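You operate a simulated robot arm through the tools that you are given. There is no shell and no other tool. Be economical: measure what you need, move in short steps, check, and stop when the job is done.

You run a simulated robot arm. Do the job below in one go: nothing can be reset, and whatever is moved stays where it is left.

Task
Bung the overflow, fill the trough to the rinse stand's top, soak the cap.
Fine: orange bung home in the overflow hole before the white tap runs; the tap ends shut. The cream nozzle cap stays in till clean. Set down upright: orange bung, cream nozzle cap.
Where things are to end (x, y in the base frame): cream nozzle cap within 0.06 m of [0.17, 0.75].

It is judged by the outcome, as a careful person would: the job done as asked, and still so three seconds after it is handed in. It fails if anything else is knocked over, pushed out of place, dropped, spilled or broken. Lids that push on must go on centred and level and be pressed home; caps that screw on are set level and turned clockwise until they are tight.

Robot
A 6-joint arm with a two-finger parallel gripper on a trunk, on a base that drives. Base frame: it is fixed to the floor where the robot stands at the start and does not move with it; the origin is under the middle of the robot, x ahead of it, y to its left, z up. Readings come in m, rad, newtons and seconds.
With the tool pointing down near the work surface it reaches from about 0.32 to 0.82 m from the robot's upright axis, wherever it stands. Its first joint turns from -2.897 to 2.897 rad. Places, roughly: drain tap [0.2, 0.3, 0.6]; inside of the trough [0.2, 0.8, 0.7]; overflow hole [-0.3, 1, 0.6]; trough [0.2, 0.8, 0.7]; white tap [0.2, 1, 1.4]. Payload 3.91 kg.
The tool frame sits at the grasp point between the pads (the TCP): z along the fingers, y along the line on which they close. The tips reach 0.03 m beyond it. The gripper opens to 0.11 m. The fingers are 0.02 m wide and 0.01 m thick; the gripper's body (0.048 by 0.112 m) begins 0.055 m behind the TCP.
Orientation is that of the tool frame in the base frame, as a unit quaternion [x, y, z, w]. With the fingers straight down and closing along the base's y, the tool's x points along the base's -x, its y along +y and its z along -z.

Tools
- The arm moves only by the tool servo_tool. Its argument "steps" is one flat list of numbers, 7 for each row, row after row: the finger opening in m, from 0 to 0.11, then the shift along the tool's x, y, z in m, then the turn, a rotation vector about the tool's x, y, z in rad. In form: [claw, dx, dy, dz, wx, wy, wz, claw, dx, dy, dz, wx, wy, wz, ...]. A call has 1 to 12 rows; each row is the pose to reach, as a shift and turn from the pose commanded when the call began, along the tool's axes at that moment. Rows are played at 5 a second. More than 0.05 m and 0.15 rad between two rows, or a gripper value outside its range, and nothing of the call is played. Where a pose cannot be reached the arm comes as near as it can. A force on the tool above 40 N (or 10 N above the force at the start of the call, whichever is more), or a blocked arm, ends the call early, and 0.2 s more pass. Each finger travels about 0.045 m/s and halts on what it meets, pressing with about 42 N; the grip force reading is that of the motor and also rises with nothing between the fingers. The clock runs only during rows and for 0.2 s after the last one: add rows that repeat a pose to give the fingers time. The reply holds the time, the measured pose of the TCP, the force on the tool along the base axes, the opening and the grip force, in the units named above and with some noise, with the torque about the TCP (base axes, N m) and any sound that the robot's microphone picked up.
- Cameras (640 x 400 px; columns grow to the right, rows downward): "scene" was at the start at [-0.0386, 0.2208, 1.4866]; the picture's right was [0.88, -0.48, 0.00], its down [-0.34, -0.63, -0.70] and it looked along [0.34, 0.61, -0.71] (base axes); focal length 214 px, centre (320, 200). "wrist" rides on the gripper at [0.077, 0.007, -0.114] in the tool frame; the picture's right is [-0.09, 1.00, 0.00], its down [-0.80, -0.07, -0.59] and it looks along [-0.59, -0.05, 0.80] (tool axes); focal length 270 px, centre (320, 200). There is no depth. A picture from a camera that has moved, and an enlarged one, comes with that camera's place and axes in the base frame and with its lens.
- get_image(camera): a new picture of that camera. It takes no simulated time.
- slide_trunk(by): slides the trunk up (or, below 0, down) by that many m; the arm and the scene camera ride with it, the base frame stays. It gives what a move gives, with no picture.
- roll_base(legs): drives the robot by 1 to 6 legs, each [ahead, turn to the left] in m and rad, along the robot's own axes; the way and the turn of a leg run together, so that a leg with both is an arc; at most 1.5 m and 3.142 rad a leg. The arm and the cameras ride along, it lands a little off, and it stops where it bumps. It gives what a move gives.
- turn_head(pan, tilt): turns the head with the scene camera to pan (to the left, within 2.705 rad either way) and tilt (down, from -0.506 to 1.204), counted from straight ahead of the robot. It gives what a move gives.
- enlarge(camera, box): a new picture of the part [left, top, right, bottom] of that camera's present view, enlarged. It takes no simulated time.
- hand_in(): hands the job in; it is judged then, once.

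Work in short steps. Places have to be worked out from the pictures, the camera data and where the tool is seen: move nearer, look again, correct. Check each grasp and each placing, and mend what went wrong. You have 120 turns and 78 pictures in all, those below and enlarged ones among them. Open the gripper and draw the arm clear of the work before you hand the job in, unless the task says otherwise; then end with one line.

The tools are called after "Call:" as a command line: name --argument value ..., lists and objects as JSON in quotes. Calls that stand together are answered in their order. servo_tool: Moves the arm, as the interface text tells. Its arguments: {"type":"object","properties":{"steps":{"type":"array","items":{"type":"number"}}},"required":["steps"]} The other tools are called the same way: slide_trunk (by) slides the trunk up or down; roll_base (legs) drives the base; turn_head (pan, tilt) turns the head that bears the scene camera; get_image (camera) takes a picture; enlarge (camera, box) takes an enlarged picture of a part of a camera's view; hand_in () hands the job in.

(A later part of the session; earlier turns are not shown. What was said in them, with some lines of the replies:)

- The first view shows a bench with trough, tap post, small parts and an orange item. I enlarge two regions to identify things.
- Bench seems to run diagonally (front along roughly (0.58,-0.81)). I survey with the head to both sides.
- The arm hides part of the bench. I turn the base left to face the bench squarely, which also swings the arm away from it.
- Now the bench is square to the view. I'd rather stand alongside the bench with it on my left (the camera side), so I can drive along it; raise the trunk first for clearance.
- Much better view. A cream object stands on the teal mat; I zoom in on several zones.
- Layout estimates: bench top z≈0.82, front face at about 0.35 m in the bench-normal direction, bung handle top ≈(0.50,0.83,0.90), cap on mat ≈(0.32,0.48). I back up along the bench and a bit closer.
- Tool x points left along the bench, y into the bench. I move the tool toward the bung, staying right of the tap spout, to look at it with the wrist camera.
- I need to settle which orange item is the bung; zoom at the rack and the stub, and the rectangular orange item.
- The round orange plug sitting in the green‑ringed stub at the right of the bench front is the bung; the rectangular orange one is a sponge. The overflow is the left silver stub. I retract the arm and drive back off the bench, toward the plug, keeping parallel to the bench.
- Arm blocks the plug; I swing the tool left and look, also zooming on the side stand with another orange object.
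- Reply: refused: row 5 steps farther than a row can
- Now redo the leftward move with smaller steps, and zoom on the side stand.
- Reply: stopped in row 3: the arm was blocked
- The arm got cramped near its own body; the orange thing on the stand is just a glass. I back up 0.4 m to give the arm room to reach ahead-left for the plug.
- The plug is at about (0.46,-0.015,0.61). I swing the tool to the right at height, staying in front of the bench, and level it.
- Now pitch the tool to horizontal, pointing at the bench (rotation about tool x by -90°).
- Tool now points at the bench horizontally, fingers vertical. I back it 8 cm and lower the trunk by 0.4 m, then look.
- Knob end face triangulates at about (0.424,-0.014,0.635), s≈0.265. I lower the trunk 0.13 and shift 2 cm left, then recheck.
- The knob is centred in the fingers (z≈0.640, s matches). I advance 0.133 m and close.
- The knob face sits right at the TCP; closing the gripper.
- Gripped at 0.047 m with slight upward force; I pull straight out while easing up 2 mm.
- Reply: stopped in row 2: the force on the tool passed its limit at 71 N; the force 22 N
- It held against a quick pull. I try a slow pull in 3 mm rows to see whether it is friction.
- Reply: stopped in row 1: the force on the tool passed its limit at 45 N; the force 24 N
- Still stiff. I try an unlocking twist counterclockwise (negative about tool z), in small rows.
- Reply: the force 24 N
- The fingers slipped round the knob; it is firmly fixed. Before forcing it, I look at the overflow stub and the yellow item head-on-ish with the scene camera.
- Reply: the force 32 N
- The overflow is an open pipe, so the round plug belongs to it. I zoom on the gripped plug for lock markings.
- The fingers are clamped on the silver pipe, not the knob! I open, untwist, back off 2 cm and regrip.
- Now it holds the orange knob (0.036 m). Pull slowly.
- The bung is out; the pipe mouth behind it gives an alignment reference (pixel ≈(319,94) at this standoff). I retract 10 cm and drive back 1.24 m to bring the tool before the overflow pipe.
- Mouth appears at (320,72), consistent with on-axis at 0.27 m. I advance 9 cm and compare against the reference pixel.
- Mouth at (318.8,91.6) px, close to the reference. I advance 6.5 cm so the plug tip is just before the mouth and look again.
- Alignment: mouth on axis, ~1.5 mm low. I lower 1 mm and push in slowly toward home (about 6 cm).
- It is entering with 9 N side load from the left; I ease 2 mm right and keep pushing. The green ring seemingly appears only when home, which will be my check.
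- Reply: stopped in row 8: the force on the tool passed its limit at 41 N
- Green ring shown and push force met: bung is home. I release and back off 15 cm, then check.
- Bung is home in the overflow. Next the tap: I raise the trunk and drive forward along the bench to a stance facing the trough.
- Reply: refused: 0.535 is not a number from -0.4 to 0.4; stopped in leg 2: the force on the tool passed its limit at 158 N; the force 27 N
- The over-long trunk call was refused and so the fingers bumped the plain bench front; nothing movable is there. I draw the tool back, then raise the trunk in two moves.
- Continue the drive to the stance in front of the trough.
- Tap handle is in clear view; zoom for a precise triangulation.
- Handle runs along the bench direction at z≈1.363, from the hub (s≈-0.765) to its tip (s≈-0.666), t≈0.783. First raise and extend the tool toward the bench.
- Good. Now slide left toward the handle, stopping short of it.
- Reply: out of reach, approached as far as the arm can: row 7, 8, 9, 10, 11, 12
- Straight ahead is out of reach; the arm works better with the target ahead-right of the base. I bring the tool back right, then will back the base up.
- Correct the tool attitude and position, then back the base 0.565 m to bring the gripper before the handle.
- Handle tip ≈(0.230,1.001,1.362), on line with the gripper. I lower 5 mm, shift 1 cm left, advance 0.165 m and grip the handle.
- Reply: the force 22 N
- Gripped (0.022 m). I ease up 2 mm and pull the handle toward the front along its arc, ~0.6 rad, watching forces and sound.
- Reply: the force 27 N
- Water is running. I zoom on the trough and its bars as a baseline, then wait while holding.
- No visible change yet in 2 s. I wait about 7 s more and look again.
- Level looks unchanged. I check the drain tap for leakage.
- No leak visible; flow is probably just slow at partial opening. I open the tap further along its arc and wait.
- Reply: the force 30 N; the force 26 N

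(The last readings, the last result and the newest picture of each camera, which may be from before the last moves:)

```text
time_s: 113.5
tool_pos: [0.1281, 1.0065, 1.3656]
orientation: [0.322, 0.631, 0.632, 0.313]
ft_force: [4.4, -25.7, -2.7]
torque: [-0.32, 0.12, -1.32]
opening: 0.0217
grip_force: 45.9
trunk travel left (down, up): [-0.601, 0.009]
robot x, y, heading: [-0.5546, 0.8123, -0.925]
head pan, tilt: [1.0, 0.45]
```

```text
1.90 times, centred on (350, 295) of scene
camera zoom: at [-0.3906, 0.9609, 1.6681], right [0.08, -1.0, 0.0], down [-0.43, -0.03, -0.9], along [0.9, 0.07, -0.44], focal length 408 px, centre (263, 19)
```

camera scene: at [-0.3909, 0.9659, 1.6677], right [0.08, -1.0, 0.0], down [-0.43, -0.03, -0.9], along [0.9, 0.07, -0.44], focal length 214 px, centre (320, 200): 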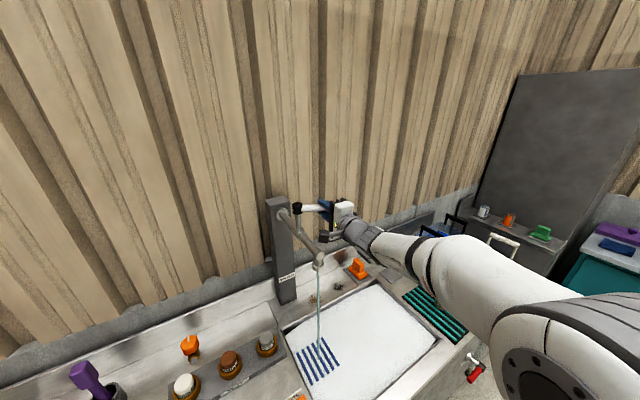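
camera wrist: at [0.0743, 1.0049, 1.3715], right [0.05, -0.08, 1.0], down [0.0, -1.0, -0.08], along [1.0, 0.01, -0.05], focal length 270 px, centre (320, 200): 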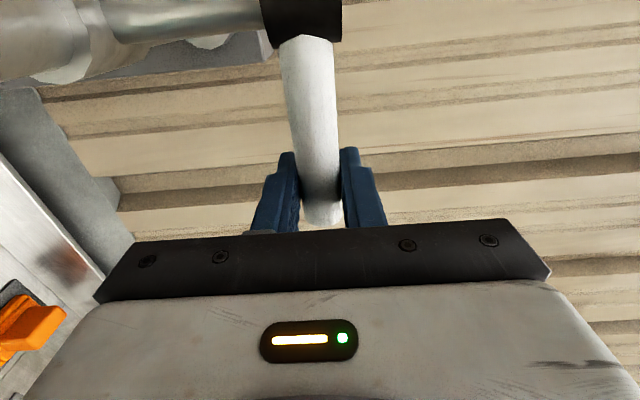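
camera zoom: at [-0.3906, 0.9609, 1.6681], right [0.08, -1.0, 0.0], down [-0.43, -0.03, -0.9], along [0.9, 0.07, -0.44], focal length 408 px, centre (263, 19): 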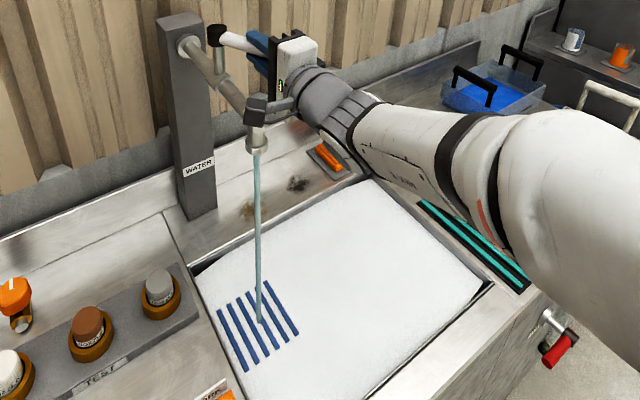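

The tap seems at its open stop (~23 N side load); I ease off 4 mm and wait about 12 s.

Call:
servo_tool --steps '[0.0, -0.004, 0, 0, 0, 0, 0, 0.0, -0.004, 0, 0, 0, 0, 0, 0.0, -0.004, 0, 0, 0, 0, 0, 0.0, -0.004, 0, 0, 0, 0, 0, 0.0, -0.004, 0, 0, 0, 0, 0, 0.0, -0.004, 0, 0, 0, 0, 0, 0.0, -0.004, 0, 0, 0, 0, 0, 0.0, -0.004, 0, 0, 0, 0, 0, 0.0, -0.004, 0, 0, 0, 0, 0, 0.0, -0.004, 0, 0, 0, 0, 0, 0.0, -0.004, 0, 0, 0, 0, 0, 0.0, -0.004, 0, 0, 0, 0, 0]'

Call:
servo_tool --steps '[0.0, 0, 0, 0, 0, 0, 0, 0.0, 0, 0, 0, 0, 0, 0, 0.0, 0, 0, 0, 0, 0, 0, 0.0, 0, 0, 0, 0, 0, 0, 0.0, 0, 0, 0, 0, 0, 0, 0.0, 0, 0, 0, 0, 0, 0, 0.0, 0, 0, 0, 0, 0, 0, 0.0, 0, 0, 0, 0, 0, 0, 0.0, 0, 0, 0, 0, 0, 0, 0.0, 0, 0, 0, 0, 0, 0, 0.0, 0, 0, 0, 0, 0, 0, 0.0, 0, 0, 0, 0, 0, 0]'

Call:
servo_tool --steps '[0.0, 0, 0, 0, 0, 0, 0, 0.0, 0, 0, 0, 0, 0, 0, 0.0, 0, 0, 0, 0, 0, 0, 0.0, 0, 0, 0, 0, 0, 0, 0.0, 0, 0, 0, 0, 0, 0, 0.0, 0, 0, 0, 0, 0, 0, 0.0, 0, 0, 0, 0, 0, 0, 0.0, 0, 0, 0, 0, 0, 0, 0.0, 0, 0, 0, 0, 0, 0, 0.0, 0, 0, 0, 0, 0, 0, 0.0, 0, 0, 0, 0, 0, 0, 0.0, 0, 0, 0, 0, 0, 0]'

Call:
servo_tool --steps '[0.0, 0, 0, 0, 0, 0, 0, 0.0, 0, 0, 0, 0, 0, 0, 0.0, 0, 0, 0, 0, 0, 0, 0.0, 0, 0, 0, 0, 0, 0, 0.0, 0, 0, 0, 0, 0, 0, 0.0, 0, 0, 0, 0, 0, 0, 0.0, 0, 0, 0, 0, 0, 0, 0.0, 0, 0, 0, 0, 0, 0, 0.0, 0, 0, 0, 0, 0, 0, 0.0, 0, 0, 0, 0, 0, 0, 0.0, 0, 0, 0, 0, 0, 0, 0.0, 0, 0, 0, 0, 0, 0]'

Call:
enlarge --camera "scene" --box '[270, 280, 390, 400]'

```text
time_s: 116.1
tool_pos: [0.1285, 1.0078, 1.3659]
orientation: [0.32, 0.632, 0.632, 0.314]
ft_force: [-15.2, -17.6, -20.1]
torque: [-0.13, 0.21, 0.39]
opening: 0.0216
grip_force: 45.3
trunk travel left (down, up): [-0.601, 0.009]
robot x, y, heading: [-0.5561, 0.8092, -0.923]
head pan, tilt: [1.0, 0.45]
```

```text
time_s: 118.7
tool_pos: [0.1293, 1.008, 1.3658]
orientation: [0.32, 0.632, 0.632, 0.313]
ft_force: [-14.5, -14.4, -19.5]
torque: [-0.11, 0.2, 0.37]
opening: 0.0216
grip_force: 45.4
trunk travel left (down, up): [-0.601, 0.009]
robot x, y, heading: [-0.556, 0.8069, -0.925]
head pan, tilt: [1.0, 0.45]
```

```text
time_s: 121.3
tool_pos: [0.1288, 1.0067, 1.3653]
orientation: [0.32, 0.632, 0.633, 0.314]
ft_force: [-14.0, -14.4, -18.9]
torque: [-0.12, 0.21, 0.29]
opening: 0.0215
grip_force: 44.6
trunk travel left (down, up): [-0.601, 0.009]
robot x, y, heading: [-0.5569, 0.8066, -0.921]
head pan, tilt: [1.0, 0.45]
```

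```text
time_s: 123.9
tool_pos: [0.1296, 1.0059, 1.365]
orientation: [0.32, 0.631, 0.633, 0.314]
ft_force: [-12.9, -15.9, -19.1]
torque: [-0.15, 0.26, 0.21]
opening: 0.0219
grip_force: 44.4
trunk travel left (down, up): [-0.601, 0.009]
robot x, y, heading: [-0.5534, 0.8092, -0.927]
head pan, tilt: [1.0, 0.45]
```

```text
3.33 times, centred on (330, 340) of scene
camera zoom: at [-0.3923, 0.9639, 1.668], right [0.08, -1.0, 0.0], down [-0.43, -0.03, -0.9], along [0.9, 0.07, -0.43], focal length 715 px, centre (287, -267)
```

zoom: 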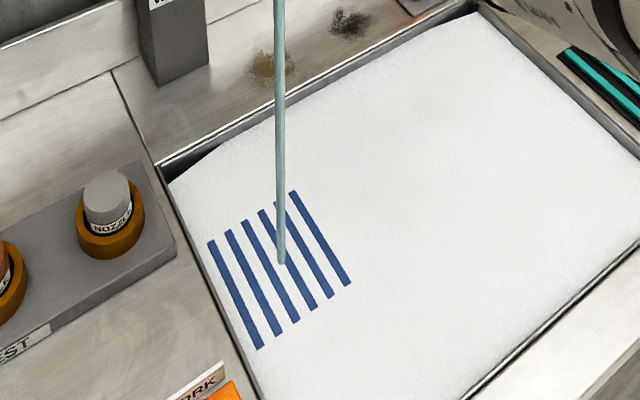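

The level is rising: the bars now show only their top faces. I wait 2.6 s more and check.

Call:
servo_tool --steps '[0.0, 0, 0, 0, 0, 0, 0, 0.0, 0, 0, 0, 0, 0, 0, 0.0, 0, 0, 0, 0, 0, 0, 0.0, 0, 0, 0, 0, 0, 0, 0.0, 0, 0, 0, 0, 0, 0, 0.0, 0, 0, 0, 0, 0, 0, 0.0, 0, 0, 0, 0, 0, 0, 0.0, 0, 0, 0, 0, 0, 0, 0.0, 0, 0, 0, 0, 0, 0, 0.0, 0, 0, 0, 0, 0, 0, 0.0, 0, 0, 0, 0, 0, 0, 0.0, 0, 0, 0, 0, 0, 0]'

Call:
enlarge --camera "scene" --box '[290, 320, 350, 390]'

```text
time_s: 126.5
tool_pos: [0.1296, 1.0068, 1.3651]
orientation: [0.321, 0.632, 0.632, 0.313]
ft_force: [-11.5, -15.9, -19.0]
torque: [-0.14, 0.2, 0.13]
opening: 0.0215
grip_force: 45.0
trunk travel left (down, up): [-0.601, 0.009]
robot x, y, heading: [-0.5599, 0.8103, -0.92]
head pan, tilt: [1.0, 0.45]
```

```text
5.71 times, centred on (320, 355) of scene
camera zoom: at [-0.3921, 0.964, 1.6679], right [0.08, -1.0, 0.0], down [-0.43, -0.03, -0.9], along [0.9, 0.07, -0.44], focal length 1226 px, centre (320, -686)
```

zoom: 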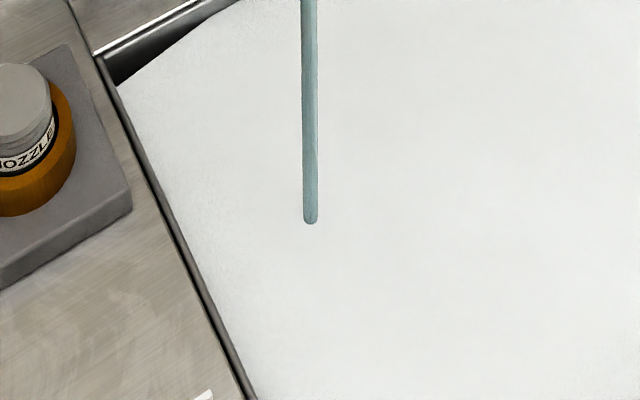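

Bars are just covered: level at the stand's top. Close the tap now, reversing the arc.

Call:
servo_tool --steps '[0.0, -0.0131, -0.001, 0.006, 0, 0, 0, 0.0, -0.0246, -0.0015, 0.0145, 0, 0, 0, 0.0, -0.0343, -0.002, 0.0251, 0, 0, 0, 0.0, -0.0417, -0.002, 0.0374, 0, 0, 0, 0.0, -0.0465, -0.002, 0.051, 0, 0, 0, 0.0, -0.0485, -0.002, 0.0652, 0, 0, 0, 0.0, -0.0485, -0.002, 0.0717, 0, 0, 0]'

Call:
enlarge --camera "scene" --box '[260, 180, 420, 390]'

```text
time_s: 126.9
tool_pos: [0.1317, 1.006, 1.3639]
orientation: [0.316, 0.634, 0.633, 0.311]
ft_force: [-20.5, -9.6, -2.2]
torque: [0.14, -0.2, 1.14]
opening: 0.0216
grip_force: 44.9
trunk travel left (down, up): [-0.601, 0.009]
robot x, y, heading: [-0.5566, 0.8114, -0.922]
head pan, tilt: [1.0, 0.45]
stopped in row 1: the force on the tool passed its limit at 44 N (the readings are from after the stop); the commanded pose is now the measured one
```

```text
1.90 times, centred on (340, 285) of scene
camera zoom: at [-0.3962, 0.9646, 1.6688], right [0.08, -1.0, 0.0], down [-0.43, -0.03, -0.9], along [0.9, 0.07, -0.43], focal length 408 px, centre (282, 38)
```

zoom: 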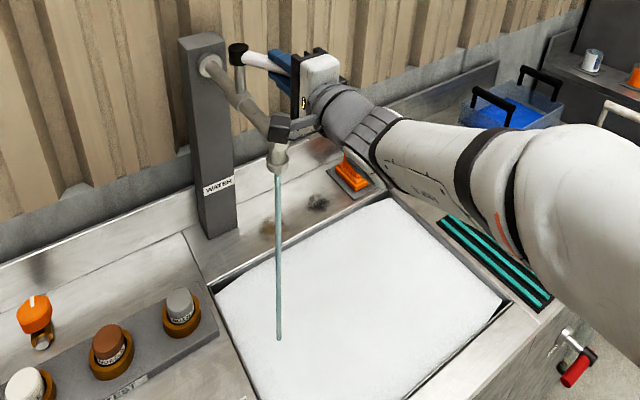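

Force limit tripped at the first coarse step; I repeat with finer steps.

Call:
servo_tool --steps '[0.0, -0.005, 0, 0.001, 0, 0, 0, 0.0, -0.01, 0, 0.003, 0, 0, 0, 0.0, -0.015, 0, 0.006, 0, 0, 0, 0.0, -0.02, 0, 0.0095, 0, 0, 0, 0.0, -0.0245, 0, 0.014, 0, 0, 0, 0.0, -0.0285, 0, 0.019, 0, 0, 0, 0.0, -0.0325, 0, 0.025, 0, 0, 0, 0.0, -0.036, 0, 0.0315, 0, 0, 0, 0.0, -0.039, 0, 0.038, 0, 0, 0, 0.0, -0.0415, 0, 0.0455, 0, 0, 0, 0.0, -0.043, 0, 0.053, 0, 0, 0, 0.0, -0.0435, 0, 0.061, 0, 0, 0]'

```text
time_s: 129.5
tool_pos: [0.2056, 1.0085, 1.3649]
orientation: [0.317, 0.633, 0.633, 0.314]
ft_force: [-18.4, -3.9, 2.5]
torque: [-0.24, -0.11, 1.36]
opening: 0.0217
grip_force: 44.8
trunk travel left (down, up): [-0.601, 0.009]
robot x, y, heading: [-0.5568, 0.8068, -0.921]
head pan, tilt: [1.0, 0.45]
```

Almost back; push the last centimetre to the closed stop and look.

Call:
servo_tool --steps '[0.0, 0, 0, 0.004, 0, 0, 0, 0.0, 0, 0, 0.008, 0, 0, 0, 0.0, 0, 0, 0.012, 0, 0, 0]'

Call:
enlarge --camera "scene" --box '[260, 180, 420, 390]'

```text
time_s: 130.3
tool_pos: [0.2125, 1.0137, 1.3652]
orientation: [0.317, 0.634, 0.632, 0.313]
ft_force: [-35.0, -17.9, -4.5]
torque: [-0.32, -0.09, 1.3]
opening: 0.0214
grip_force: 45.1
trunk travel left (down, up): [-0.601, 0.009]
robot x, y, heading: [-0.5599, 0.8069, -0.926]
head pan, tilt: [1.0, 0.45]
```

```text
1.90 times, centred on (340, 285) of scene
camera zoom: at [-0.3994, 0.9631, 1.6687], right [0.08, -1.0, 0.0], down [-0.43, -0.03, -0.9], along [0.9, 0.07, -0.43], focal length 408 px, centre (282, 38)
```

zoom: 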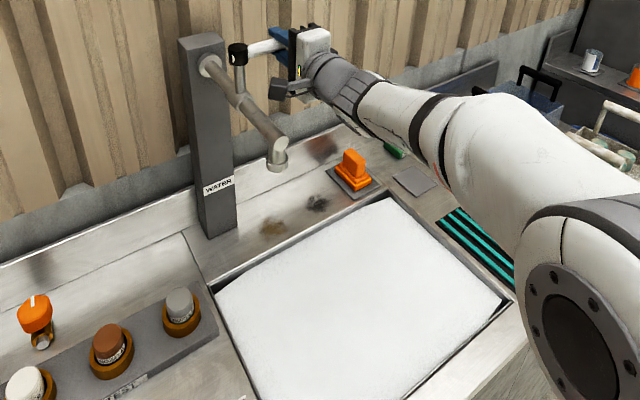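

Water stopped, tap shut. Release, retract, and drive forward so the tool comes over the mat.

Call:
servo_tool --steps '[0.06, 0, 0, -0.004, 0, 0, 0, 0.06, 0, 0, -0.004, 0, 0, 0, 0.06, 0, 0, -0.004, 0, 0, 0, 0.06, 0, 0, -0.04, 0, 0, 0, 0.06, 0, 0, -0.08, 0, 0, 0, 0.06, 0, 0, -0.12, 0, 0, 0, 0.06, 0, 0, -0.16, 0, 0, 0]'

Call:
roll_base --legs '[[0.5, 0]]'

```text
time_s: 131.9
tool_pos: [0.089, 0.9181, 1.3644]
orientation: [0.317, 0.634, 0.633, 0.312]
ft_force: [0.0, 0.2, 0.7]
torque: [0.01, 0.01, 0.04]
opening: 0.0601
grip_force: 0.1
trunk travel left (down, up): [-0.601, 0.009]
robot x, y, heading: [-0.5565, 0.8078, -0.918]
head pan, tilt: [1.0, 0.45]
```

```text
time_s: 134.8
tool_pos: [0.3958, 0.5172, 1.3623]
orientation: [0.32, 0.634, 0.631, 0.313]
ft_force: [0.1, 0.7, 0.5]
torque: [-0.01, 0.03, 0.01]
opening: 0.0601
grip_force: 0.0
trunk travel left (down, up): [-0.601, 0.009]
robot x, y, heading: [-0.254, 0.4092, -0.933]
head pan, tilt: [1.0, 0.45]
```

Rotate the tool to point down (reverse pitch).

Call:
servo_tool --steps '[0.08, 0, 0, 0, 0.1309, 0, 0, 0.08, 0, 0, 0, 0.2618, 0, 0, 0.08, 0, 0, 0, 0.3927, 0, 0, 0.08, 0, 0, 0, 0.5236, 0, 0, 0.08, 0, 0, 0, 0.6545, 0, 0, 0.08, 0, 0, 0, 0.7854, 0, 0, 0.08, 0, 0, 0, 0.9163, 0, 0, 0.08, 0, 0, 0, 1.0472, 0, 0, 0.08, 0, 0, 0, 1.1781, 0, 0, 0.08, 0, 0, 0, 1.309, 0, 0, 0.08, 0, 0, 0, 1.4399, 0, 0, 0.08, 0, 0, 0, 1.5708, 0, 0]'

Call:
turn_head --pan 1.2 --tilt 0.95

Call:
get_image --camera "scene"

```text
time_s: 137.4
tool_pos: [0.3957, 0.5171, 1.361]
orientation: [0.447, 0.895, -0.003, -0.004]
ft_force: [0.5, -0.1, 0.0]
torque: [-0.01, 0.03, -0.01]
opening: 0.08
grip_force: 0.1
trunk travel left (down, up): [-0.601, 0.009]
robot x, y, heading: [-0.2544, 0.4099, -0.926]
head pan, tilt: [1.0, 0.45]
```

```text
time_s: 138.4
tool_pos: [0.394, 0.5159, 1.3618]
orientation: [0.447, 0.895, -0.002, -0.003]
ft_force: [-1.4, -0.1, -0.6]
torque: [-0.03, 0.0, 0.01]
opening: 0.0802
grip_force: 0.0
trunk travel left (down, up): [-0.601, 0.009]
robot x, y, heading: [-0.2473, 0.407, -0.932]
head pan, tilt: [1.201, 0.949]
```

```text
11 pictures are left
camera scene: at [-0.109, 0.5786, 1.6258], right [0.27, -0.96, 0.0], down [-0.78, -0.22, -0.58], along [0.56, 0.16, -0.81], focal length 214 px, centre (320, 200)
```

scene: 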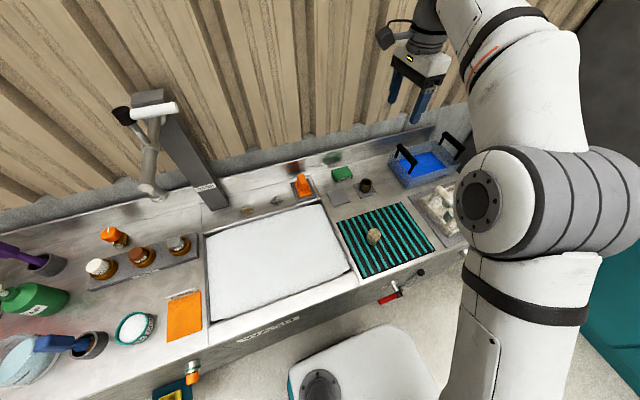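

Cap estimated at (0.316,0.478). I move above it and descend to z≈1.0, then check with the wrist camera.

Call:
servo_tool --steps '[0.08, 0.002, -0.011, 0.045, 0, 0, 0, 0.08, 0.004, -0.022, 0.09, 0, 0, 0, 0.08, 0.006, -0.033, 0.135, 0, 0, 0, 0.08, 0.008, -0.044, 0.18, 0, 0, 0, 0.08, 0.01, -0.055, 0.225, 0, 0, 0, 0.08, 0.012, -0.066, 0.27, 0, 0, 0, 0.08, 0.014, -0.077, 0.315, 0, 0, 0, 0.08, 0.016, -0.085, 0.36, 0, 0, 0, 0.08, 0.016, -0.085, 0.36, 0, 0, 0]'

Call:
get_image --camera "wrist"

```text
time_s: 140.4
tool_pos: [0.3126, 0.4783, 1.003]
orientation: [0.447, 0.895, -0.002, -0.004]
ft_force: [-1.0, 0.6, 0.3]
torque: [-0.03, 0.02, -0.01]
opening: 0.0798
grip_force: 0.0
trunk travel left (down, up): [-0.601, 0.009]
robot x, y, heading: [-0.2515, 0.4108, -0.93]
head pan, tilt: [1.201, 0.949]
```

```text
10 pictures are left
camera wrist: at [0.2721, 0.5448, 1.1179], right [0.85, 0.53, -0.01], down [0.43, -0.68, 0.59], along [0.31, -0.5, -0.81], focal length 270 px, centre (320, 200)
```

wrist: 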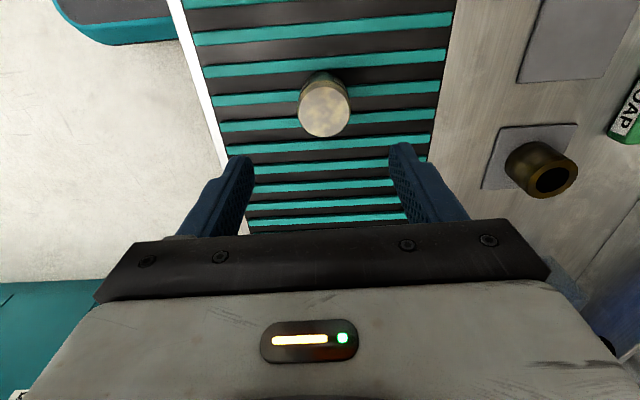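

Cap is directly under the tool, top at z≈0.87, ~4.5 cm wide. I descend to z≈0.86 and grip.

Call:
servo_tool --steps '[0.08, 0, 0.003, 0.04, 0, 0, 0, 0.08, 0, 0.003, 0.08, 0, 0, 0, 0.08, 0, 0.003, 0.115, 0, 0, 0, 0.08, 0, 0.003, 0.141, 0, 0, 0, 0.08, 0, 0.003, 0.141, 0, 0, 0]'

Call:
servo_tool --steps '[0.03, 0, 0, 0, 0, 0, 0, 0.03, 0, 0, 0, 0, 0, 0, 0.03, 0, 0, 0, 0, 0, 0, 0.03, 0, 0, 0, 0, 0, 0, 0.03, 0, 0, 0, 0, 0, 0]'

Call:
get_image --camera "wrist"

```text
time_s: 141.6
tool_pos: [0.3147, 0.4801, 0.8624]
orientation: [0.447, 0.895, -0.002, -0.004]
ft_force: [0.0, 0.3, -0.4]
torque: [0.01, -0.02, 0.04]
opening: 0.0801
grip_force: 0.0
trunk travel left (down, up): [-0.601, 0.009]
robot x, y, heading: [-0.2487, 0.4068, -0.927]
head pan, tilt: [1.201, 0.949]
```

```text
time_s: 142.8
tool_pos: [0.3141, 0.4805, 0.8636]
orientation: [0.447, 0.895, -0.002, -0.004]
ft_force: [0.6, 0.7, 0.6]
torque: [0.02, -0.07, -0.02]
opening: 0.0491
grip_force: 42.3
trunk travel left (down, up): [-0.601, 0.009]
robot x, y, heading: [-0.2527, 0.4086, -0.928]
head pan, tilt: [1.201, 0.949]
```

```text
9 pictures are left
camera wrist: at [0.2733, 0.5467, 0.978], right [0.85, 0.53, -0.01], down [0.43, -0.68, 0.59], along [0.31, -0.5, -0.81], focal length 270 px, centre (320, 200)
```

wrist: 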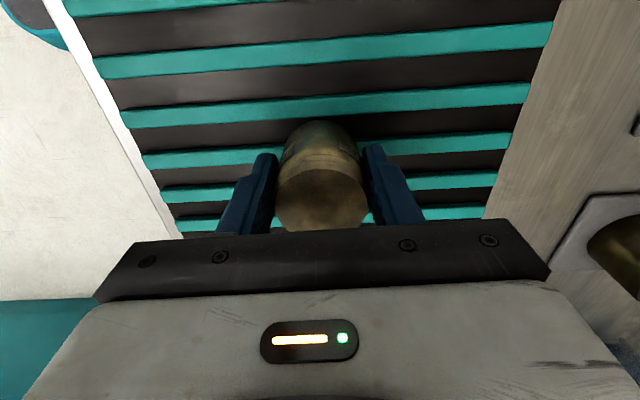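

Cap held (0.049 m). Lift 0.15 m and carry to above (0.17,0.75).

Call:
servo_tool --steps '[0.03, 0, 0, -0.05, 0, 0, 0, 0.03, 0, 0, -0.1, 0, 0, 0, 0.03, 0, 0, -0.14, 0, 0, 0, 0.03, 0.045, 0.007, -0.14, 0, 0, 0, 0.03, 0.09, 0.014, -0.14, 0, 0, 0, 0.03, 0.135, 0.021, -0.14, 0, 0, 0, 0.03, 0.18, 0.028, -0.14, 0, 0, 0, 0.03, 0.225, 0.035, -0.14, 0, 0, 0, 0.03, 0.27, 0.042, -0.14, 0, 0, 0, 0.03, 0.302, 0.047, -0.14, 0, 0, 0, 0.03, 0.302, 0.047, -0.14, 0, 0, 0]'

Call:
get_image --camera "scene"

```text
time_s: 145.2
tool_pos: [0.1722, 0.7496, 1.0022]
orientation: [0.447, 0.895, -0.002, -0.004]
ft_force: [0.0, 0.2, -1.6]
torque: [0.01, 0.04, 0.01]
opening: 0.0487
grip_force: 42.5
trunk travel left (down, up): [-0.601, 0.009]
robot x, y, heading: [-0.2529, 0.4108, -0.928]
head pan, tilt: [1.201, 0.949]
```

```text
8 pictures are left
camera scene: at [-0.1088, 0.5786, 1.6257], right [0.27, -0.96, 0.0], down [-0.78, -0.22, -0.58], along [0.56, 0.16, -0.81], focal length 214 px, centre (320, 200)
```

scene: 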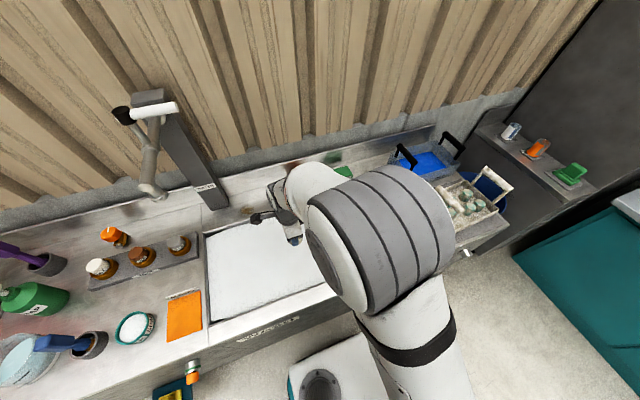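

Descend into the trough gradually, watching for contact with its floor.

Call:
servo_tool --steps '[0.03, 0, 0, 0.045, 0, 0, 0, 0.03, 0, 0, 0.09, 0, 0, 0, 0.03, 0, 0, 0.13, 0, 0, 0, 0.03, 0, 0, 0.16, 0, 0, 0, 0.03, 0, 0, 0.18, 0, 0, 0, 0.03, 0, 0, 0.2, 0, 0, 0, 0.03, 0, 0, 0.215, 0, 0, 0]'

Call:
servo_tool --steps '[0.03, 0, 0, 0.008, 0, 0, 0, 0.03, 0, 0, 0.016, 0, 0, 0, 0.03, 0, 0, 0.024, 0, 0, 0, 0.03, 0, 0, 0.032, 0, 0, 0, 0.03, 0, 0, 0.04, 0, 0, 0, 0.03, 0, 0, 0.048, 0, 0, 0, 0.03, 0, 0, 0.056, 0, 0, 0]'

```text
time_s: 146.8
tool_pos: [0.1716, 0.7519, 0.7875]
orientation: [0.447, 0.894, -0.001, -0.004]
ft_force: [-0.5, 0.3, -0.9]
torque: [-0.01, -0.02, 0.01]
opening: 0.0487
grip_force: 42.3
trunk travel left (down, up): [-0.601, 0.009]
robot x, y, heading: [-0.2537, 0.4065, -0.931]
head pan, tilt: [1.201, 0.949]
```

```text
time_s: 148.4
tool_pos: [0.1702, 0.7508, 0.7352]
orientation: [0.447, 0.894, 0.002, -0.003]
ft_force: [-1.8, 0.6, 32.5]
torque: [-0.35, 0.21, -0.09]
opening: 0.0489
grip_force: 42.5
trunk travel left (down, up): [-0.601, 0.009]
robot x, y, heading: [-0.2534, 0.409, -0.927]
head pan, tilt: [1.201, 0.949]
```

Floor contact at z≈0.735 (cap bottom on floor). I relieve the press, open gently, and withdraw straight up.

Call:
servo_tool --steps '[0.03, 0, 0, -0.003, 0, 0, 0, 0.03, 0, 0, -0.003, 0, 0, 0, 0.055, 0, 0, -0.003, 0, 0, 0, 0.065, 0, 0, -0.003, 0, 0, 0, 0.075, 0, 0, -0.003, 0, 0, 0, 0.075, 0, 0, -0.003, 0, 0, 0, 0.075, 0, 0, -0.03, 0, 0, 0, 0.075, 0, 0, -0.07, 0, 0, 0, 0.075, 0, 0, -0.115, 0, 0, 0, 0.075, 0, 0, -0.16, 0, 0, 0, 0.075, 0, 0, -0.205, 0, 0, 0]'

Call:
get_image --camera "wrist"

```text
time_s: 150.8
tool_pos: [0.171, 0.7507, 0.9394]
orientation: [0.447, 0.895, -0.001, -0.004]
ft_force: [0.1, -0.2, 0.8]
torque: [0.02, 0.0, -0.02]
opening: 0.075
grip_force: 0.1
trunk travel left (down, up): [-0.601, 0.009]
robot x, y, heading: [-0.2528, 0.406, -0.926]
head pan, tilt: [1.201, 0.949]
```

```text
7 pictures are left
camera wrist: at [0.1298, 0.8162, 1.0529], right [0.85, 0.53, -0.01], down [0.43, -0.68, 0.59], along [0.31, -0.5, -0.81], focal length 270 px, centre (320, 200)
```

wrist: 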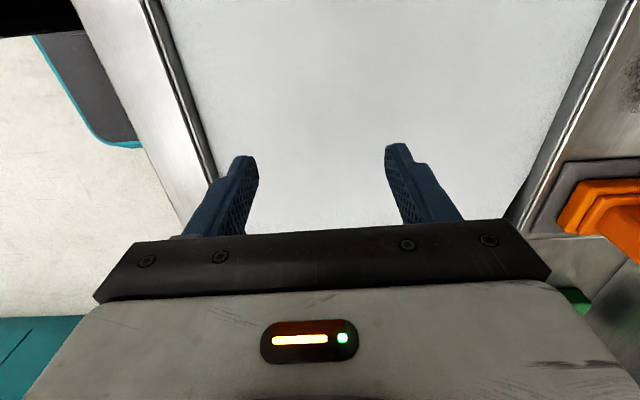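

The cap sank out of sight under the suds, as it should. I raise the arm clear and let it soak.

Call:
servo_tool --steps '[0.075, 0, 0, -0.045, 0, 0, 0, 0.075, 0, 0, -0.09, 0, 0, 0, 0.075, 0, 0, -0.135, 0, 0, 0, 0.075, 0, 0, -0.18, 0, 0, 0, 0.075, 0, -0.03, -0.21, 0, 0, 0, 0.075, 0, -0.06, -0.21, 0, 0, 0, 0.075, 0, -0.06, -0.21, 0, 0, 0, 0.075, 0, -0.06, -0.21, 0, 0, 0, 0.075, 0, -0.06, -0.21, 0, 0, 0, 0.075, 0, -0.06, -0.21, 0, 0, 0, 0.075, 0, -0.06, -0.21, 0, 0, 0, 0.075, 0, -0.06, -0.21, 0, 0, 0]'

Call:
turn_head --pan 1.9 --tilt 0.75

Call:
get_image --camera "scene"

Call:
servo_tool --steps '[0.075, 0, 0, 0, 0, 0, 0, 0.075, 0, 0, 0, 0, 0, 0, 0.075, 0, 0, 0, 0, 0, 0, 0.075, 0, 0, 0, 0, 0, 0, 0.075, 0, 0, 0, 0, 0, 0, 0.075, 0, 0, 0, 0, 0, 0, 0.075, 0, 0, 0, 0, 0, 0, 0.075, 0, 0, 0, 0, 0, 0, 0.075, 0, 0, 0, 0, 0, 0, 0.075, 0, 0, 0, 0, 0, 0, 0.075, 0, 0, 0, 0, 0, 0, 0.075, 0, 0, 0, 0, 0, 0]'

Call:
servo_tool --steps '[0.075, 0, 0, 0, 0, 0, 0, 0.075, 0, 0, 0, 0, 0, 0, 0.075, 0, 0, 0, 0, 0, 0, 0.075, 0, 0, 0, 0, 0, 0, 0.075, 0, 0, 0, 0, 0, 0, 0.075, 0, 0, 0, 0, 0, 0, 0.075, 0, 0, 0, 0, 0, 0, 0.075, 0, 0, 0, 0, 0, 0, 0.075, 0, 0, 0, 0, 0, 0, 0.075, 0, 0, 0, 0, 0, 0, 0.075, 0, 0, 0, 0, 0, 0, 0.075, 0, 0, 0, 0, 0, 0]'

Call:
servo_tool --steps '[0.075, 0, 0, 0, 0, 0, 0, 0.075, 0, 0, 0, 0, 0, 0, 0.075, 0, 0, 0, 0, 0, 0, 0.075, 0, 0, 0, 0, 0, 0, 0.075, 0, 0, 0, 0, 0, 0, 0.075, 0, 0, 0, 0, 0, 0, 0.075, 0, 0, 0, 0, 0, 0, 0.075, 0, 0, 0, 0, 0, 0, 0.075, 0, 0, 0, 0, 0, 0, 0.075, 0, 0, 0, 0, 0, 0, 0.075, 0, 0, 0, 0, 0, 0, 0.075, 0, 0, 0, 0, 0, 0]'

```text
time_s: 153.4
tool_pos: [0.1263, 0.7147, 1.1484]
orientation: [0.447, 0.895, -0.002, -0.004]
ft_force: [-1.3, -1.0, 0.7]
torque: [0.0, 0.0, 0.0]
opening: 0.0749
grip_force: 0.0
trunk travel left (down, up): [-0.601, 0.009]
robot x, y, heading: [-0.2525, 0.4074, -0.925]
head pan, tilt: [1.201, 0.949]
```

```text
time_s: 154.4
tool_pos: [0.1248, 0.7148, 1.1481]
orientation: [0.447, 0.894, -0.002, -0.003]
ft_force: [-0.6, -0.2, -0.4]
torque: [0.02, -0.02, -0.01]
opening: 0.075
grip_force: 0.0
trunk travel left (down, up): [-0.601, 0.009]
robot x, y, heading: [-0.255, 0.4068, -0.929]
head pan, tilt: [1.901, 0.75]
```

```text
6 pictures are left
camera scene: at [-0.1323, 0.6277, 1.6412], right [0.83, -0.56, 0.0], down [-0.39, -0.56, -0.73], along [0.41, 0.6, -0.68], focal length 214 px, centre (320, 200)
```

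scene: 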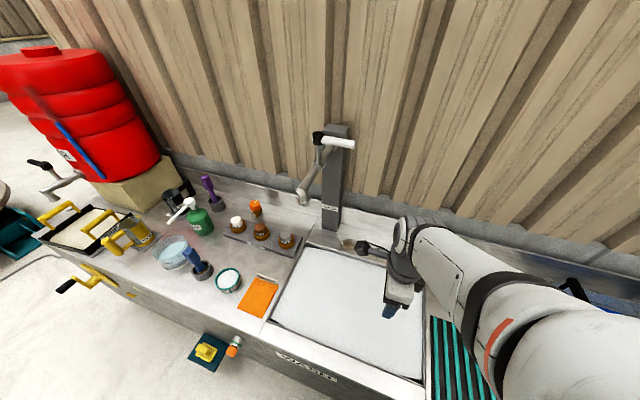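

```text
time_s: 157.0
tool_pos: [0.1272, 0.7148, 1.1476]
orientation: [0.447, 0.895, -0.001, -0.004]
ft_force: [0.1, 0.2, -0.6]
torque: [0.0, 0.04, 0.02]
opening: 0.075
grip_force: 0.0
trunk travel left (down, up): [-0.601, 0.009]
robot x, y, heading: [-0.2517, 0.41, -0.927]
head pan, tilt: [1.901, 0.75]
```

```text
time_s: 159.6
tool_pos: [0.1255, 0.7146, 1.1491]
orientation: [0.447, 0.895, -0.001, -0.004]
ft_force: [0.3, 0.1, 0.6]
torque: [0.0, -0.01, 0.0]
opening: 0.0748
grip_force: 0.0
trunk travel left (down, up): [-0.601, 0.009]
robot x, y, heading: [-0.2525, 0.4076, -0.926]
head pan, tilt: [1.901, 0.75]
```

```text
time_s: 162.2
tool_pos: [0.1261, 0.7149, 1.1479]
orientation: [0.447, 0.895, -0.001, -0.004]
ft_force: [0.9, 0.1, 0.2]
torque: [0.01, 0.0, 0.02]
opening: 0.0751
grip_force: 0.0
trunk travel left (down, up): [-0.601, 0.009]
robot x, y, heading: [-0.2504, 0.4102, -0.935]
head pan, tilt: [1.901, 0.75]
```

Bung in, tap shut, level holding. I keep waiting for the soak.

Call:
servo_tool --steps '[0.075, 0, 0, 0, 0, 0, 0, 0.075, 0, 0, 0, 0, 0, 0, 0.075, 0, 0, 0, 0, 0, 0, 0.075, 0, 0, 0, 0, 0, 0, 0.075, 0, 0, 0, 0, 0, 0, 0.075, 0, 0, 0, 0, 0, 0, 0.075, 0, 0, 0, 0, 0, 0, 0.075, 0, 0, 0, 0, 0, 0, 0.075, 0, 0, 0, 0, 0, 0, 0.075, 0, 0, 0, 0, 0, 0, 0.075, 0, 0, 0, 0, 0, 0, 0.075, 0, 0, 0, 0, 0, 0]'

Call:
servo_tool --steps '[0.075, 0, 0, 0, 0, 0, 0, 0.075, 0, 0, 0, 0, 0, 0, 0.075, 0, 0, 0, 0, 0, 0, 0.075, 0, 0, 0, 0, 0, 0, 0.075, 0, 0, 0, 0, 0, 0, 0.075, 0, 0, 0, 0, 0, 0, 0.075, 0, 0, 0, 0, 0, 0, 0.075, 0, 0, 0, 0, 0, 0, 0.075, 0, 0, 0, 0, 0, 0, 0.075, 0, 0, 0, 0, 0, 0, 0.075, 0, 0, 0, 0, 0, 0, 0.075, 0, 0, 0, 0, 0, 0]'

Call:
servo_tool --steps '[0.075, 0, 0, 0, 0, 0, 0, 0.075, 0, 0, 0, 0, 0, 0, 0.075, 0, 0, 0, 0, 0, 0, 0.075, 0, 0, 0, 0, 0, 0, 0.075, 0, 0, 0, 0, 0, 0, 0.075, 0, 0, 0, 0, 0, 0, 0.075, 0, 0, 0, 0, 0, 0, 0.075, 0, 0, 0, 0, 0, 0, 0.075, 0, 0, 0, 0, 0, 0, 0.075, 0, 0, 0, 0, 0, 0, 0.075, 0, 0, 0, 0, 0, 0, 0.075, 0, 0, 0, 0, 0, 0]'

Call:
servo_tool --steps '[0.075, 0, 0, 0, 0, 0, 0, 0.075, 0, 0, 0, 0, 0, 0, 0.075, 0, 0, 0, 0, 0, 0, 0.075, 0, 0, 0, 0, 0, 0, 0.075, 0, 0, 0, 0, 0, 0, 0.075, 0, 0, 0, 0, 0, 0, 0.075, 0, 0, 0, 0, 0, 0, 0.075, 0, 0, 0, 0, 0, 0, 0.075, 0, 0, 0, 0, 0, 0, 0.075, 0, 0, 0, 0, 0, 0, 0.075, 0, 0, 0, 0, 0, 0, 0.075, 0, 0, 0, 0, 0, 0]'

Call:
servo_tool --steps '[0.075, 0, 0, 0, 0, 0, 0, 0.075, 0, 0, 0, 0, 0, 0, 0.075, 0, 0, 0, 0, 0, 0, 0.075, 0, 0, 0, 0, 0, 0, 0.075, 0, 0, 0, 0, 0, 0, 0.075, 0, 0, 0, 0, 0, 0, 0.075, 0, 0, 0, 0, 0, 0, 0.075, 0, 0, 0, 0, 0, 0, 0.075, 0, 0, 0, 0, 0, 0, 0.075, 0, 0, 0, 0, 0, 0, 0.075, 0, 0, 0, 0, 0, 0, 0.075, 0, 0, 0, 0, 0, 0]'

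Call:
turn_head --pan -1.5 --tilt 0.75

Call:
turn_head --pan 1.9 --tilt 0.75

Call:
turn_head --pan -1.5 --tilt 0.75

Call:
turn_head --pan 1.9 --tilt 0.75

```text
time_s: 164.8
tool_pos: [0.126, 0.7145, 1.1474]
orientation: [0.448, 0.894, -0.002, -0.004]
ft_force: [0.5, -0.1, 0.1]
torque: [0.0, 0.01, 0.01]
opening: 0.075
grip_force: 0.1
trunk travel left (down, up): [-0.601, 0.009]
robot x, y, heading: [-0.2549, 0.4056, -0.928]
head pan, tilt: [1.901, 0.75]
```

```text
time_s: 167.4
tool_pos: [0.126, 0.7143, 1.148]
orientation: [0.447, 0.894, -0.002, -0.004]
ft_force: [-0.2, -0.3, -0.1]
torque: [0.02, 0.01, -0.01]
opening: 0.0752
grip_force: 0.2
trunk travel left (down, up): [-0.601, 0.009]
robot x, y, heading: [-0.2542, 0.4073, -0.93]
head pan, tilt: [1.901, 0.75]
```

```text
time_s: 170.0
tool_pos: [0.1259, 0.7143, 1.1475]
orientation: [0.446, 0.895, -0.002, -0.004]
ft_force: [-0.2, 0.5, -0.4]
torque: [0.01, 0.01, 0.02]
opening: 0.0749
grip_force: 0.1
trunk travel left (down, up): [-0.601, 0.009]
robot x, y, heading: [-0.25, 0.406, -0.924]
head pan, tilt: [1.901, 0.75]
```

```text
time_s: 172.6
tool_pos: [0.1258, 0.7137, 1.148]
orientation: [0.447, 0.894, -0.002, -0.004]
ft_force: [-0.6, 0.0, 1.0]
torque: [-0.01, -0.01, 0.0]
opening: 0.0749
grip_force: 0.1
trunk travel left (down, up): [-0.601, 0.009]
robot x, y, heading: [-0.253, 0.4049, -0.927]
head pan, tilt: [1.901, 0.75]
```

```text
time_s: 175.2
tool_pos: [0.1265, 0.7131, 1.1488]
orientation: [0.447, 0.894, -0.002, -0.004]
ft_force: [0.2, -0.5, -0.2]
torque: [0.0, 0.02, 0.01]
opening: 0.075
grip_force: 0.1
trunk travel left (down, up): [-0.601, 0.009]
robot x, y, heading: [-0.252, 0.4089, -0.929]
head pan, tilt: [1.901, 0.75]
```

```text
time_s: 178.1
tool_pos: [0.1253, 0.714, 1.1477]
orientation: [0.446, 0.895, -0.001, -0.003]
ft_force: [0.1, 1.0, 0.8]
torque: [-0.03, 0.01, 0.0]
opening: 0.0751
grip_force: 0.1
trunk travel left (down, up): [-0.601, 0.009]
robot x, y, heading: [-0.2531, 0.4068, -0.928]
head pan, tilt: [-1.499, 0.75]
```

```text
time_s: 181.0
tool_pos: [0.1254, 0.7145, 1.1482]
orientation: [0.447, 0.894, -0.002, -0.004]
ft_force: [-0.4, 0.1, 0.4]
torque: [0.0, 0.0, 0.03]
opening: 0.0748
grip_force: 0.1
trunk travel left (down, up): [-0.601, 0.009]
robot x, y, heading: [-0.2528, 0.4092, -0.928]
head pan, tilt: [1.901, 0.75]
```

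```text
time_s: 183.8
tool_pos: [0.1259, 0.715, 1.1497]
orientation: [0.447, 0.895, -0.002, -0.004]
ft_force: [0.0, -0.5, 0.1]
torque: [-0.01, -0.03, -0.02]
opening: 0.0751
grip_force: 0.0
trunk travel left (down, up): [-0.601, 0.009]
robot x, y, heading: [-0.2536, 0.4078, -0.926]
head pan, tilt: [-1.499, 0.75]
```

```text
time_s: 186.7
tool_pos: [0.1257, 0.7156, 1.1477]
orientation: [0.447, 0.895, -0.003, -0.003]
ft_force: [0.2, 0.1, 0.5]
torque: [0.01, -0.02, -0.02]
opening: 0.075
grip_force: 0.0
trunk travel left (down, up): [-0.601, 0.009]
robot x, y, heading: [-0.2529, 0.4106, -0.93]
head pan, tilt: [1.901, 0.75]
```

About 36 s of soaking so far; I let it soak roughly another 40 s.

Call:
turn_head --pan -2.5 --tilt 0.75

Call:
turn_head --pan 2.5 --tilt 0.75

Call:
turn_head --pan -2.5 --tilt 0.75

Call:
turn_head --pan 2.5 --tilt 0.75

Call:
turn_head --pan -2.5 --tilt 0.75

Call:
turn_head --pan 2.5 --tilt 0.75

Call:
turn_head --pan -2.5 --tilt 0.75

Call:
turn_head --pan 2.5 --tilt 0.75

Call:
turn_head --pan -2.5 --tilt 0.75

Call:
turn_head --pan 1.9 --tilt 0.8

Call:
enlarge --camera "scene" --box '[200, 100, 440, 390]'

```text
time_s: 190.2
tool_pos: [0.1254, 0.7145, 1.149]
orientation: [0.447, 0.894, -0.003, -0.004]
ft_force: [0.2, 0.4, 0.0]
torque: [0.01, 0.01, 0.01]
opening: 0.0751
grip_force: 0.1
trunk travel left (down, up): [-0.601, 0.009]
robot x, y, heading: [-0.2549, 0.4075, -0.928]
head pan, tilt: [-2.499, 0.75]
```

```text
time_s: 194.2
tool_pos: [0.1247, 0.7142, 1.148]
orientation: [0.447, 0.894, -0.002, -0.004]
ft_force: [-0.7, -0.2, 0.3]
torque: [0.02, 0.02, -0.02]
opening: 0.0749
grip_force: 0.0
trunk travel left (down, up): [-0.601, 0.009]
robot x, y, heading: [-0.2545, 0.4073, -0.924]
head pan, tilt: [2.499, 0.75]
```

```text
time_s: 198.1
tool_pos: [0.1273, 0.7153, 1.1486]
orientation: [0.448, 0.894, -0.002, -0.003]
ft_force: [0.4, 0.2, 0.1]
torque: [-0.01, 0.0, 0.01]
opening: 0.0748
grip_force: 0.2
trunk travel left (down, up): [-0.601, 0.009]
robot x, y, heading: [-0.2517, 0.4092, -0.928]
head pan, tilt: [-2.499, 0.75]
```

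```text
time_s: 202.0
tool_pos: [0.126, 0.7143, 1.1487]
orientation: [0.447, 0.894, -0.002, -0.004]
ft_force: [0.0, -0.1, -0.5]
torque: [-0.03, 0.0, 0.03]
opening: 0.0749
grip_force: 0.1
trunk travel left (down, up): [-0.601, 0.009]
robot x, y, heading: [-0.2557, 0.4087, -0.927]
head pan, tilt: [2.499, 0.75]
```

```text
time_s: 206.0
tool_pos: [0.1253, 0.7148, 1.1486]
orientation: [0.447, 0.894, -0.001, -0.004]
ft_force: [-0.5, 0.5, -0.4]
torque: [-0.02, -0.02, 0.03]
opening: 0.0751
grip_force: 0.1
trunk travel left (down, up): [-0.601, 0.009]
robot x, y, heading: [-0.2506, 0.4079, -0.934]
head pan, tilt: [-2.499, 0.75]
```

```text
time_s: 209.9
tool_pos: [0.1249, 0.713, 1.1478]
orientation: [0.447, 0.894, -0.002, -0.005]
ft_force: [-0.1, -0.2, -0.2]
torque: [0.0, -0.01, -0.01]
opening: 0.0752
grip_force: 0.0
trunk travel left (down, up): [-0.601, 0.009]
robot x, y, heading: [-0.255, 0.4096, -0.929]
head pan, tilt: [2.499, 0.75]
```

```text
time_s: 213.8
tool_pos: [0.1245, 0.7144, 1.1479]
orientation: [0.447, 0.895, -0.002, -0.004]
ft_force: [-0.2, 0.0, 0.8]
torque: [0.01, 0.03, -0.03]
opening: 0.0749
grip_force: 0.0
trunk travel left (down, up): [-0.601, 0.009]
robot x, y, heading: [-0.2491, 0.4059, -0.933]
head pan, tilt: [-2.499, 0.75]
```

```text
time_s: 217.8
tool_pos: [0.1264, 0.714, 1.1492]
orientation: [0.447, 0.895, -0.002, -0.004]
ft_force: [-0.2, -0.1, -0.2]
torque: [0.01, 0.01, -0.01]
opening: 0.0754
grip_force: 0.0
trunk travel left (down, up): [-0.601, 0.009]
robot x, y, heading: [-0.2515, 0.4092, -0.925]
head pan, tilt: [2.499, 0.75]
```

```text
time_s: 221.7
tool_pos: [0.1258, 0.7155, 1.1486]
orientation: [0.447, 0.895, -0.002, -0.004]
ft_force: [0.6, 0.0, -0.1]
torque: [0.02, -0.04, 0.01]
opening: 0.0746
grip_force: 0.0
trunk travel left (down, up): [-0.601, 0.009]
robot x, y, heading: [-0.2492, 0.407, -0.923]
head pan, tilt: [-2.499, 0.75]
```

```text
time_s: 225.2
tool_pos: [0.1257, 0.7142, 1.1476]
orientation: [0.447, 0.895, -0.002, -0.004]
ft_force: [-0.2, 0.1, 0.2]
torque: [0.01, -0.02, 0.01]
opening: 0.0749
grip_force: 0.0
trunk travel left (down, up): [-0.601, 0.009]
robot x, y, heading: [-0.2522, 0.4087, -0.925]
head pan, tilt: [1.901, 0.799]
```

```text
1.38 times, centred on (320, 245) of scene
camera zoom: at [-0.1336, 0.6259, 1.6372], right [0.83, -0.56, 0.0], down [-0.4, -0.59, -0.7], along [0.39, 0.58, -0.72], focal length 296 px, centre (320, 138)
```

zoom: 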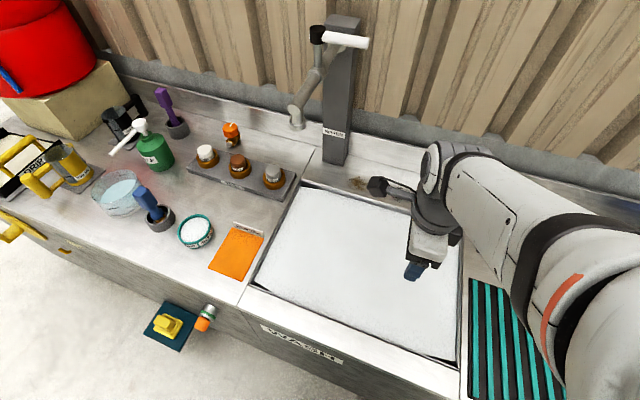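

After 75 s I verify cleanliness without taking it out: regrip at the known pose and raise it only until its top shows at the surface.

Call:
servo_tool --steps '[0.085, 0, 0.03, 0, 0, 0, 0, 0.085, 0, 0.06, 0.02, 0, 0, 0, 0.085, 0, 0.06, 0.065, 0, 0, 0, 0.085, 0, 0.06, 0.11, 0, 0, 0, 0.085, 0, 0.06, 0.155, 0, 0, 0, 0.085, 0, 0.06, 0.2, 0, 0, 0, 0.085, 0, 0.06, 0.245, 0, 0, 0, 0.085, 0, 0.06, 0.29, 0, 0, 0, 0.085, 0, 0.06, 0.335, 0, 0, 0, 0.085, 0, 0.06, 0.37, 0, 0, 0, 0.085, 0, 0.06, 0.395, 0, 0, 0, 0.085, 0, 0.06, 0.408, 0, 0, 0]'

Call:
servo_tool --steps '[0.03, 0, 0, 0, 0, 0, 0, 0.03, 0, 0, 0, 0, 0, 0, 0.03, 0, 0, 0, 0, 0, 0, 0.03, 0, 0, 0, 0, 0, 0, 0.03, 0, 0, 0, 0, 0, 0]'

```text
time_s: 227.8
tool_pos: [0.1703, 0.7507, 0.7404]
orientation: [0.448, 0.894, -0.002, -0.004]
ft_force: [-0.1, -0.3, 0.6]
torque: [0.0, 0.01, 0.02]
opening: 0.0853
grip_force: 0.0
trunk travel left (down, up): [-0.601, 0.009]
robot x, y, heading: [-0.2531, 0.4066, -0.924]
head pan, tilt: [1.901, 0.799]
```

```text
time_s: 229.0
tool_pos: [0.171, 0.7493, 0.7397]
orientation: [0.447, 0.894, -0.002, -0.004]
ft_force: [-0.5, 0.0, 0.1]
torque: [0.03, -0.05, -0.02]
opening: 0.0486
grip_force: 41.4
trunk travel left (down, up): [-0.601, 0.009]
robot x, y, heading: [-0.2519, 0.4096, -0.926]
head pan, tilt: [1.901, 0.799]
```

The cap is where I left it and gripped upright. Raise ~6.5 cm so only its top emerges.

Call:
servo_tool --steps '[0.03, 0, 0, -0.02, 0, 0, 0, 0.03, 0, 0, -0.045, 0, 0, 0, 0.03, 0, 0, -0.065, 0, 0, 0]'

Call:
enlarge --camera "wrist" --box '[220, 100, 420, 240]'

```text
time_s: 229.8
tool_pos: [0.169, 0.7505, 0.8051]
orientation: [0.447, 0.894, -0.002, -0.004]
ft_force: [-0.1, 0.5, -1.2]
torque: [-0.01, 0.0, 0.0]
opening: 0.049
grip_force: 42.6
trunk travel left (down, up): [-0.601, 0.009]
robot x, y, heading: [-0.2508, 0.4063, -0.933]
head pan, tilt: [1.901, 0.799]
```

```text
2.86 times, centred on (320, 170) of wrist
camera zoom: at [0.1285, 0.8173, 0.9198], right [0.85, 0.53, -0.01], down [0.43, -0.68, 0.59], along [0.31, -0.51, -0.81], focal length 772 px, centre (320, 286)
```

zoom: 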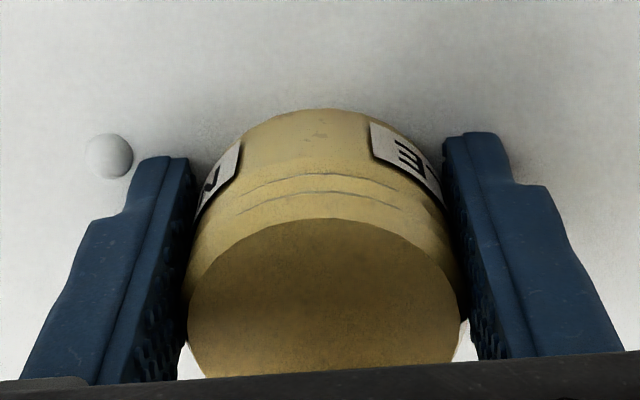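

The cap is now clean, even cream with its label legible. I set it back down at the spot, release and withdraw.

Call:
servo_tool --steps '[0.03, 0, 0, 0.02, 0, 0, 0, 0.03, 0, 0, 0.04, 0, 0, 0, 0.03, 0, 0, 0.055, 0, 0, 0, 0.03, 0, 0, 0.062, 0, 0, 0, 0.03, 0, 0, 0.067, 0, 0, 0, 0.03, 0, 0, 0.067, 0, 0, 0]'

Call:
servo_tool --steps '[0.055, 0, 0, 0, 0, 0, 0, 0.065, 0, 0, 0, 0, 0, 0, 0.08, 0, 0, 0, 0, 0, 0, 0.08, 0, 0, 0, 0, 0, 0, 0.08, 0, 0, -0.03, 0, 0, 0, 0.08, 0, 0, -0.07, 0, 0, 0, 0.08, 0, 0, -0.115, 0, 0, 0, 0.08, 0, 0, -0.16, 0, 0, 0, 0.08, 0, 0, -0.205, 0, 0, 0, 0.08, 0, 0, -0.25, 0, 0, 0, 0.08, 0, 0, -0.295, 0, 0, 0, 0.08, 0, 0, -0.34, 0, 0, 0]'

```text
time_s: 231.2
tool_pos: [0.17, 0.75, 0.74]
orientation: [0.447, 0.895, 0.0, -0.003]
ft_force: [-1.6, -1.7, 14.6]
torque: [-0.11, -0.09, -0.08]
opening: 0.0488
grip_force: 42.1
trunk travel left (down, up): [-0.601, 0.009]
robot x, y, heading: [-0.2505, 0.4058, -0.928]
head pan, tilt: [1.901, 0.799]
```

```text
time_s: 233.8
tool_pos: [0.1734, 0.7496, 1.0792]
orientation: [0.447, 0.894, -0.002, -0.004]
ft_force: [-0.6, -0.4, 0.2]
torque: [0.0, -0.04, 0.02]
opening: 0.08
grip_force: 0.1
trunk travel left (down, up): [-0.601, 0.009]
robot x, y, heading: [-0.2513, 0.4075, -0.929]
head pan, tilt: [1.901, 0.799]
```

Cap rests on the floor (14 N contact before release) and the gripper is out. I draw the arm back off the bench and take a final look.

Call:
servo_tool --steps '[0.08, 0, -0.03, -0.03, 0, 0, 0, 0.08, 0, -0.06, -0.07, 0, 0, 0, 0.08, 0, -0.08, -0.1, 0, 0, 0]'

Call:
get_image --camera "scene"

```text
time_s: 234.6
tool_pos: [0.1084, 0.7011, 1.1788]
orientation: [0.447, 0.894, -0.002, -0.004]
ft_force: [-0.2, -0.4, 0.2]
torque: [0.05, 0.01, -0.03]
opening: 0.0801
grip_force: 0.1
trunk travel left (down, up): [-0.601, 0.009]
robot x, y, heading: [-0.2529, 0.4089, -0.924]
head pan, tilt: [1.901, 0.799]
```

```text
3 pictures are left
camera scene: at [-0.1343, 0.6253, 1.6373], right [0.83, -0.56, 0.0], down [-0.4, -0.59, -0.7], along [0.39, 0.58, -0.72], focal length 214 px, centre (320, 200)
```

scene: 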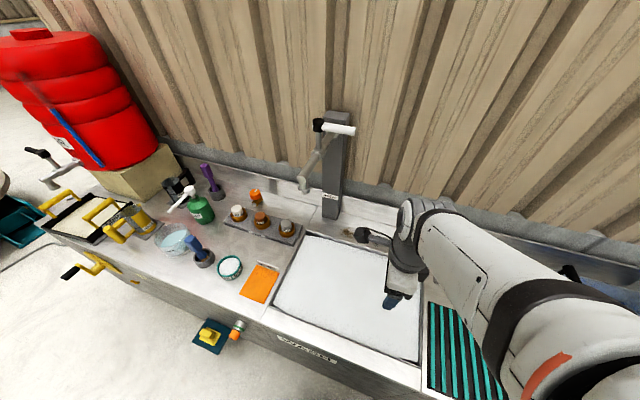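

Everything is in its end state: bung home, tap shut, level holding, cap in the trough, arm clear above. Handing in.

Call:
hand_in

```text
The job is handed in.
```

The orange bung is home in the overflow, the trough is filled until the rinse stand's bars are just covered, the white tap is shut, and the cream cap is clean and back upright on the trough floor at about (0.17, 0.75). To check it was clean I lifted the cap about 6.5 cm to the surface, nearly clear of the suds, and set it back. Earlier, the fingers bumped the plain front of the bench (158 N) while driving; I saw no damage.
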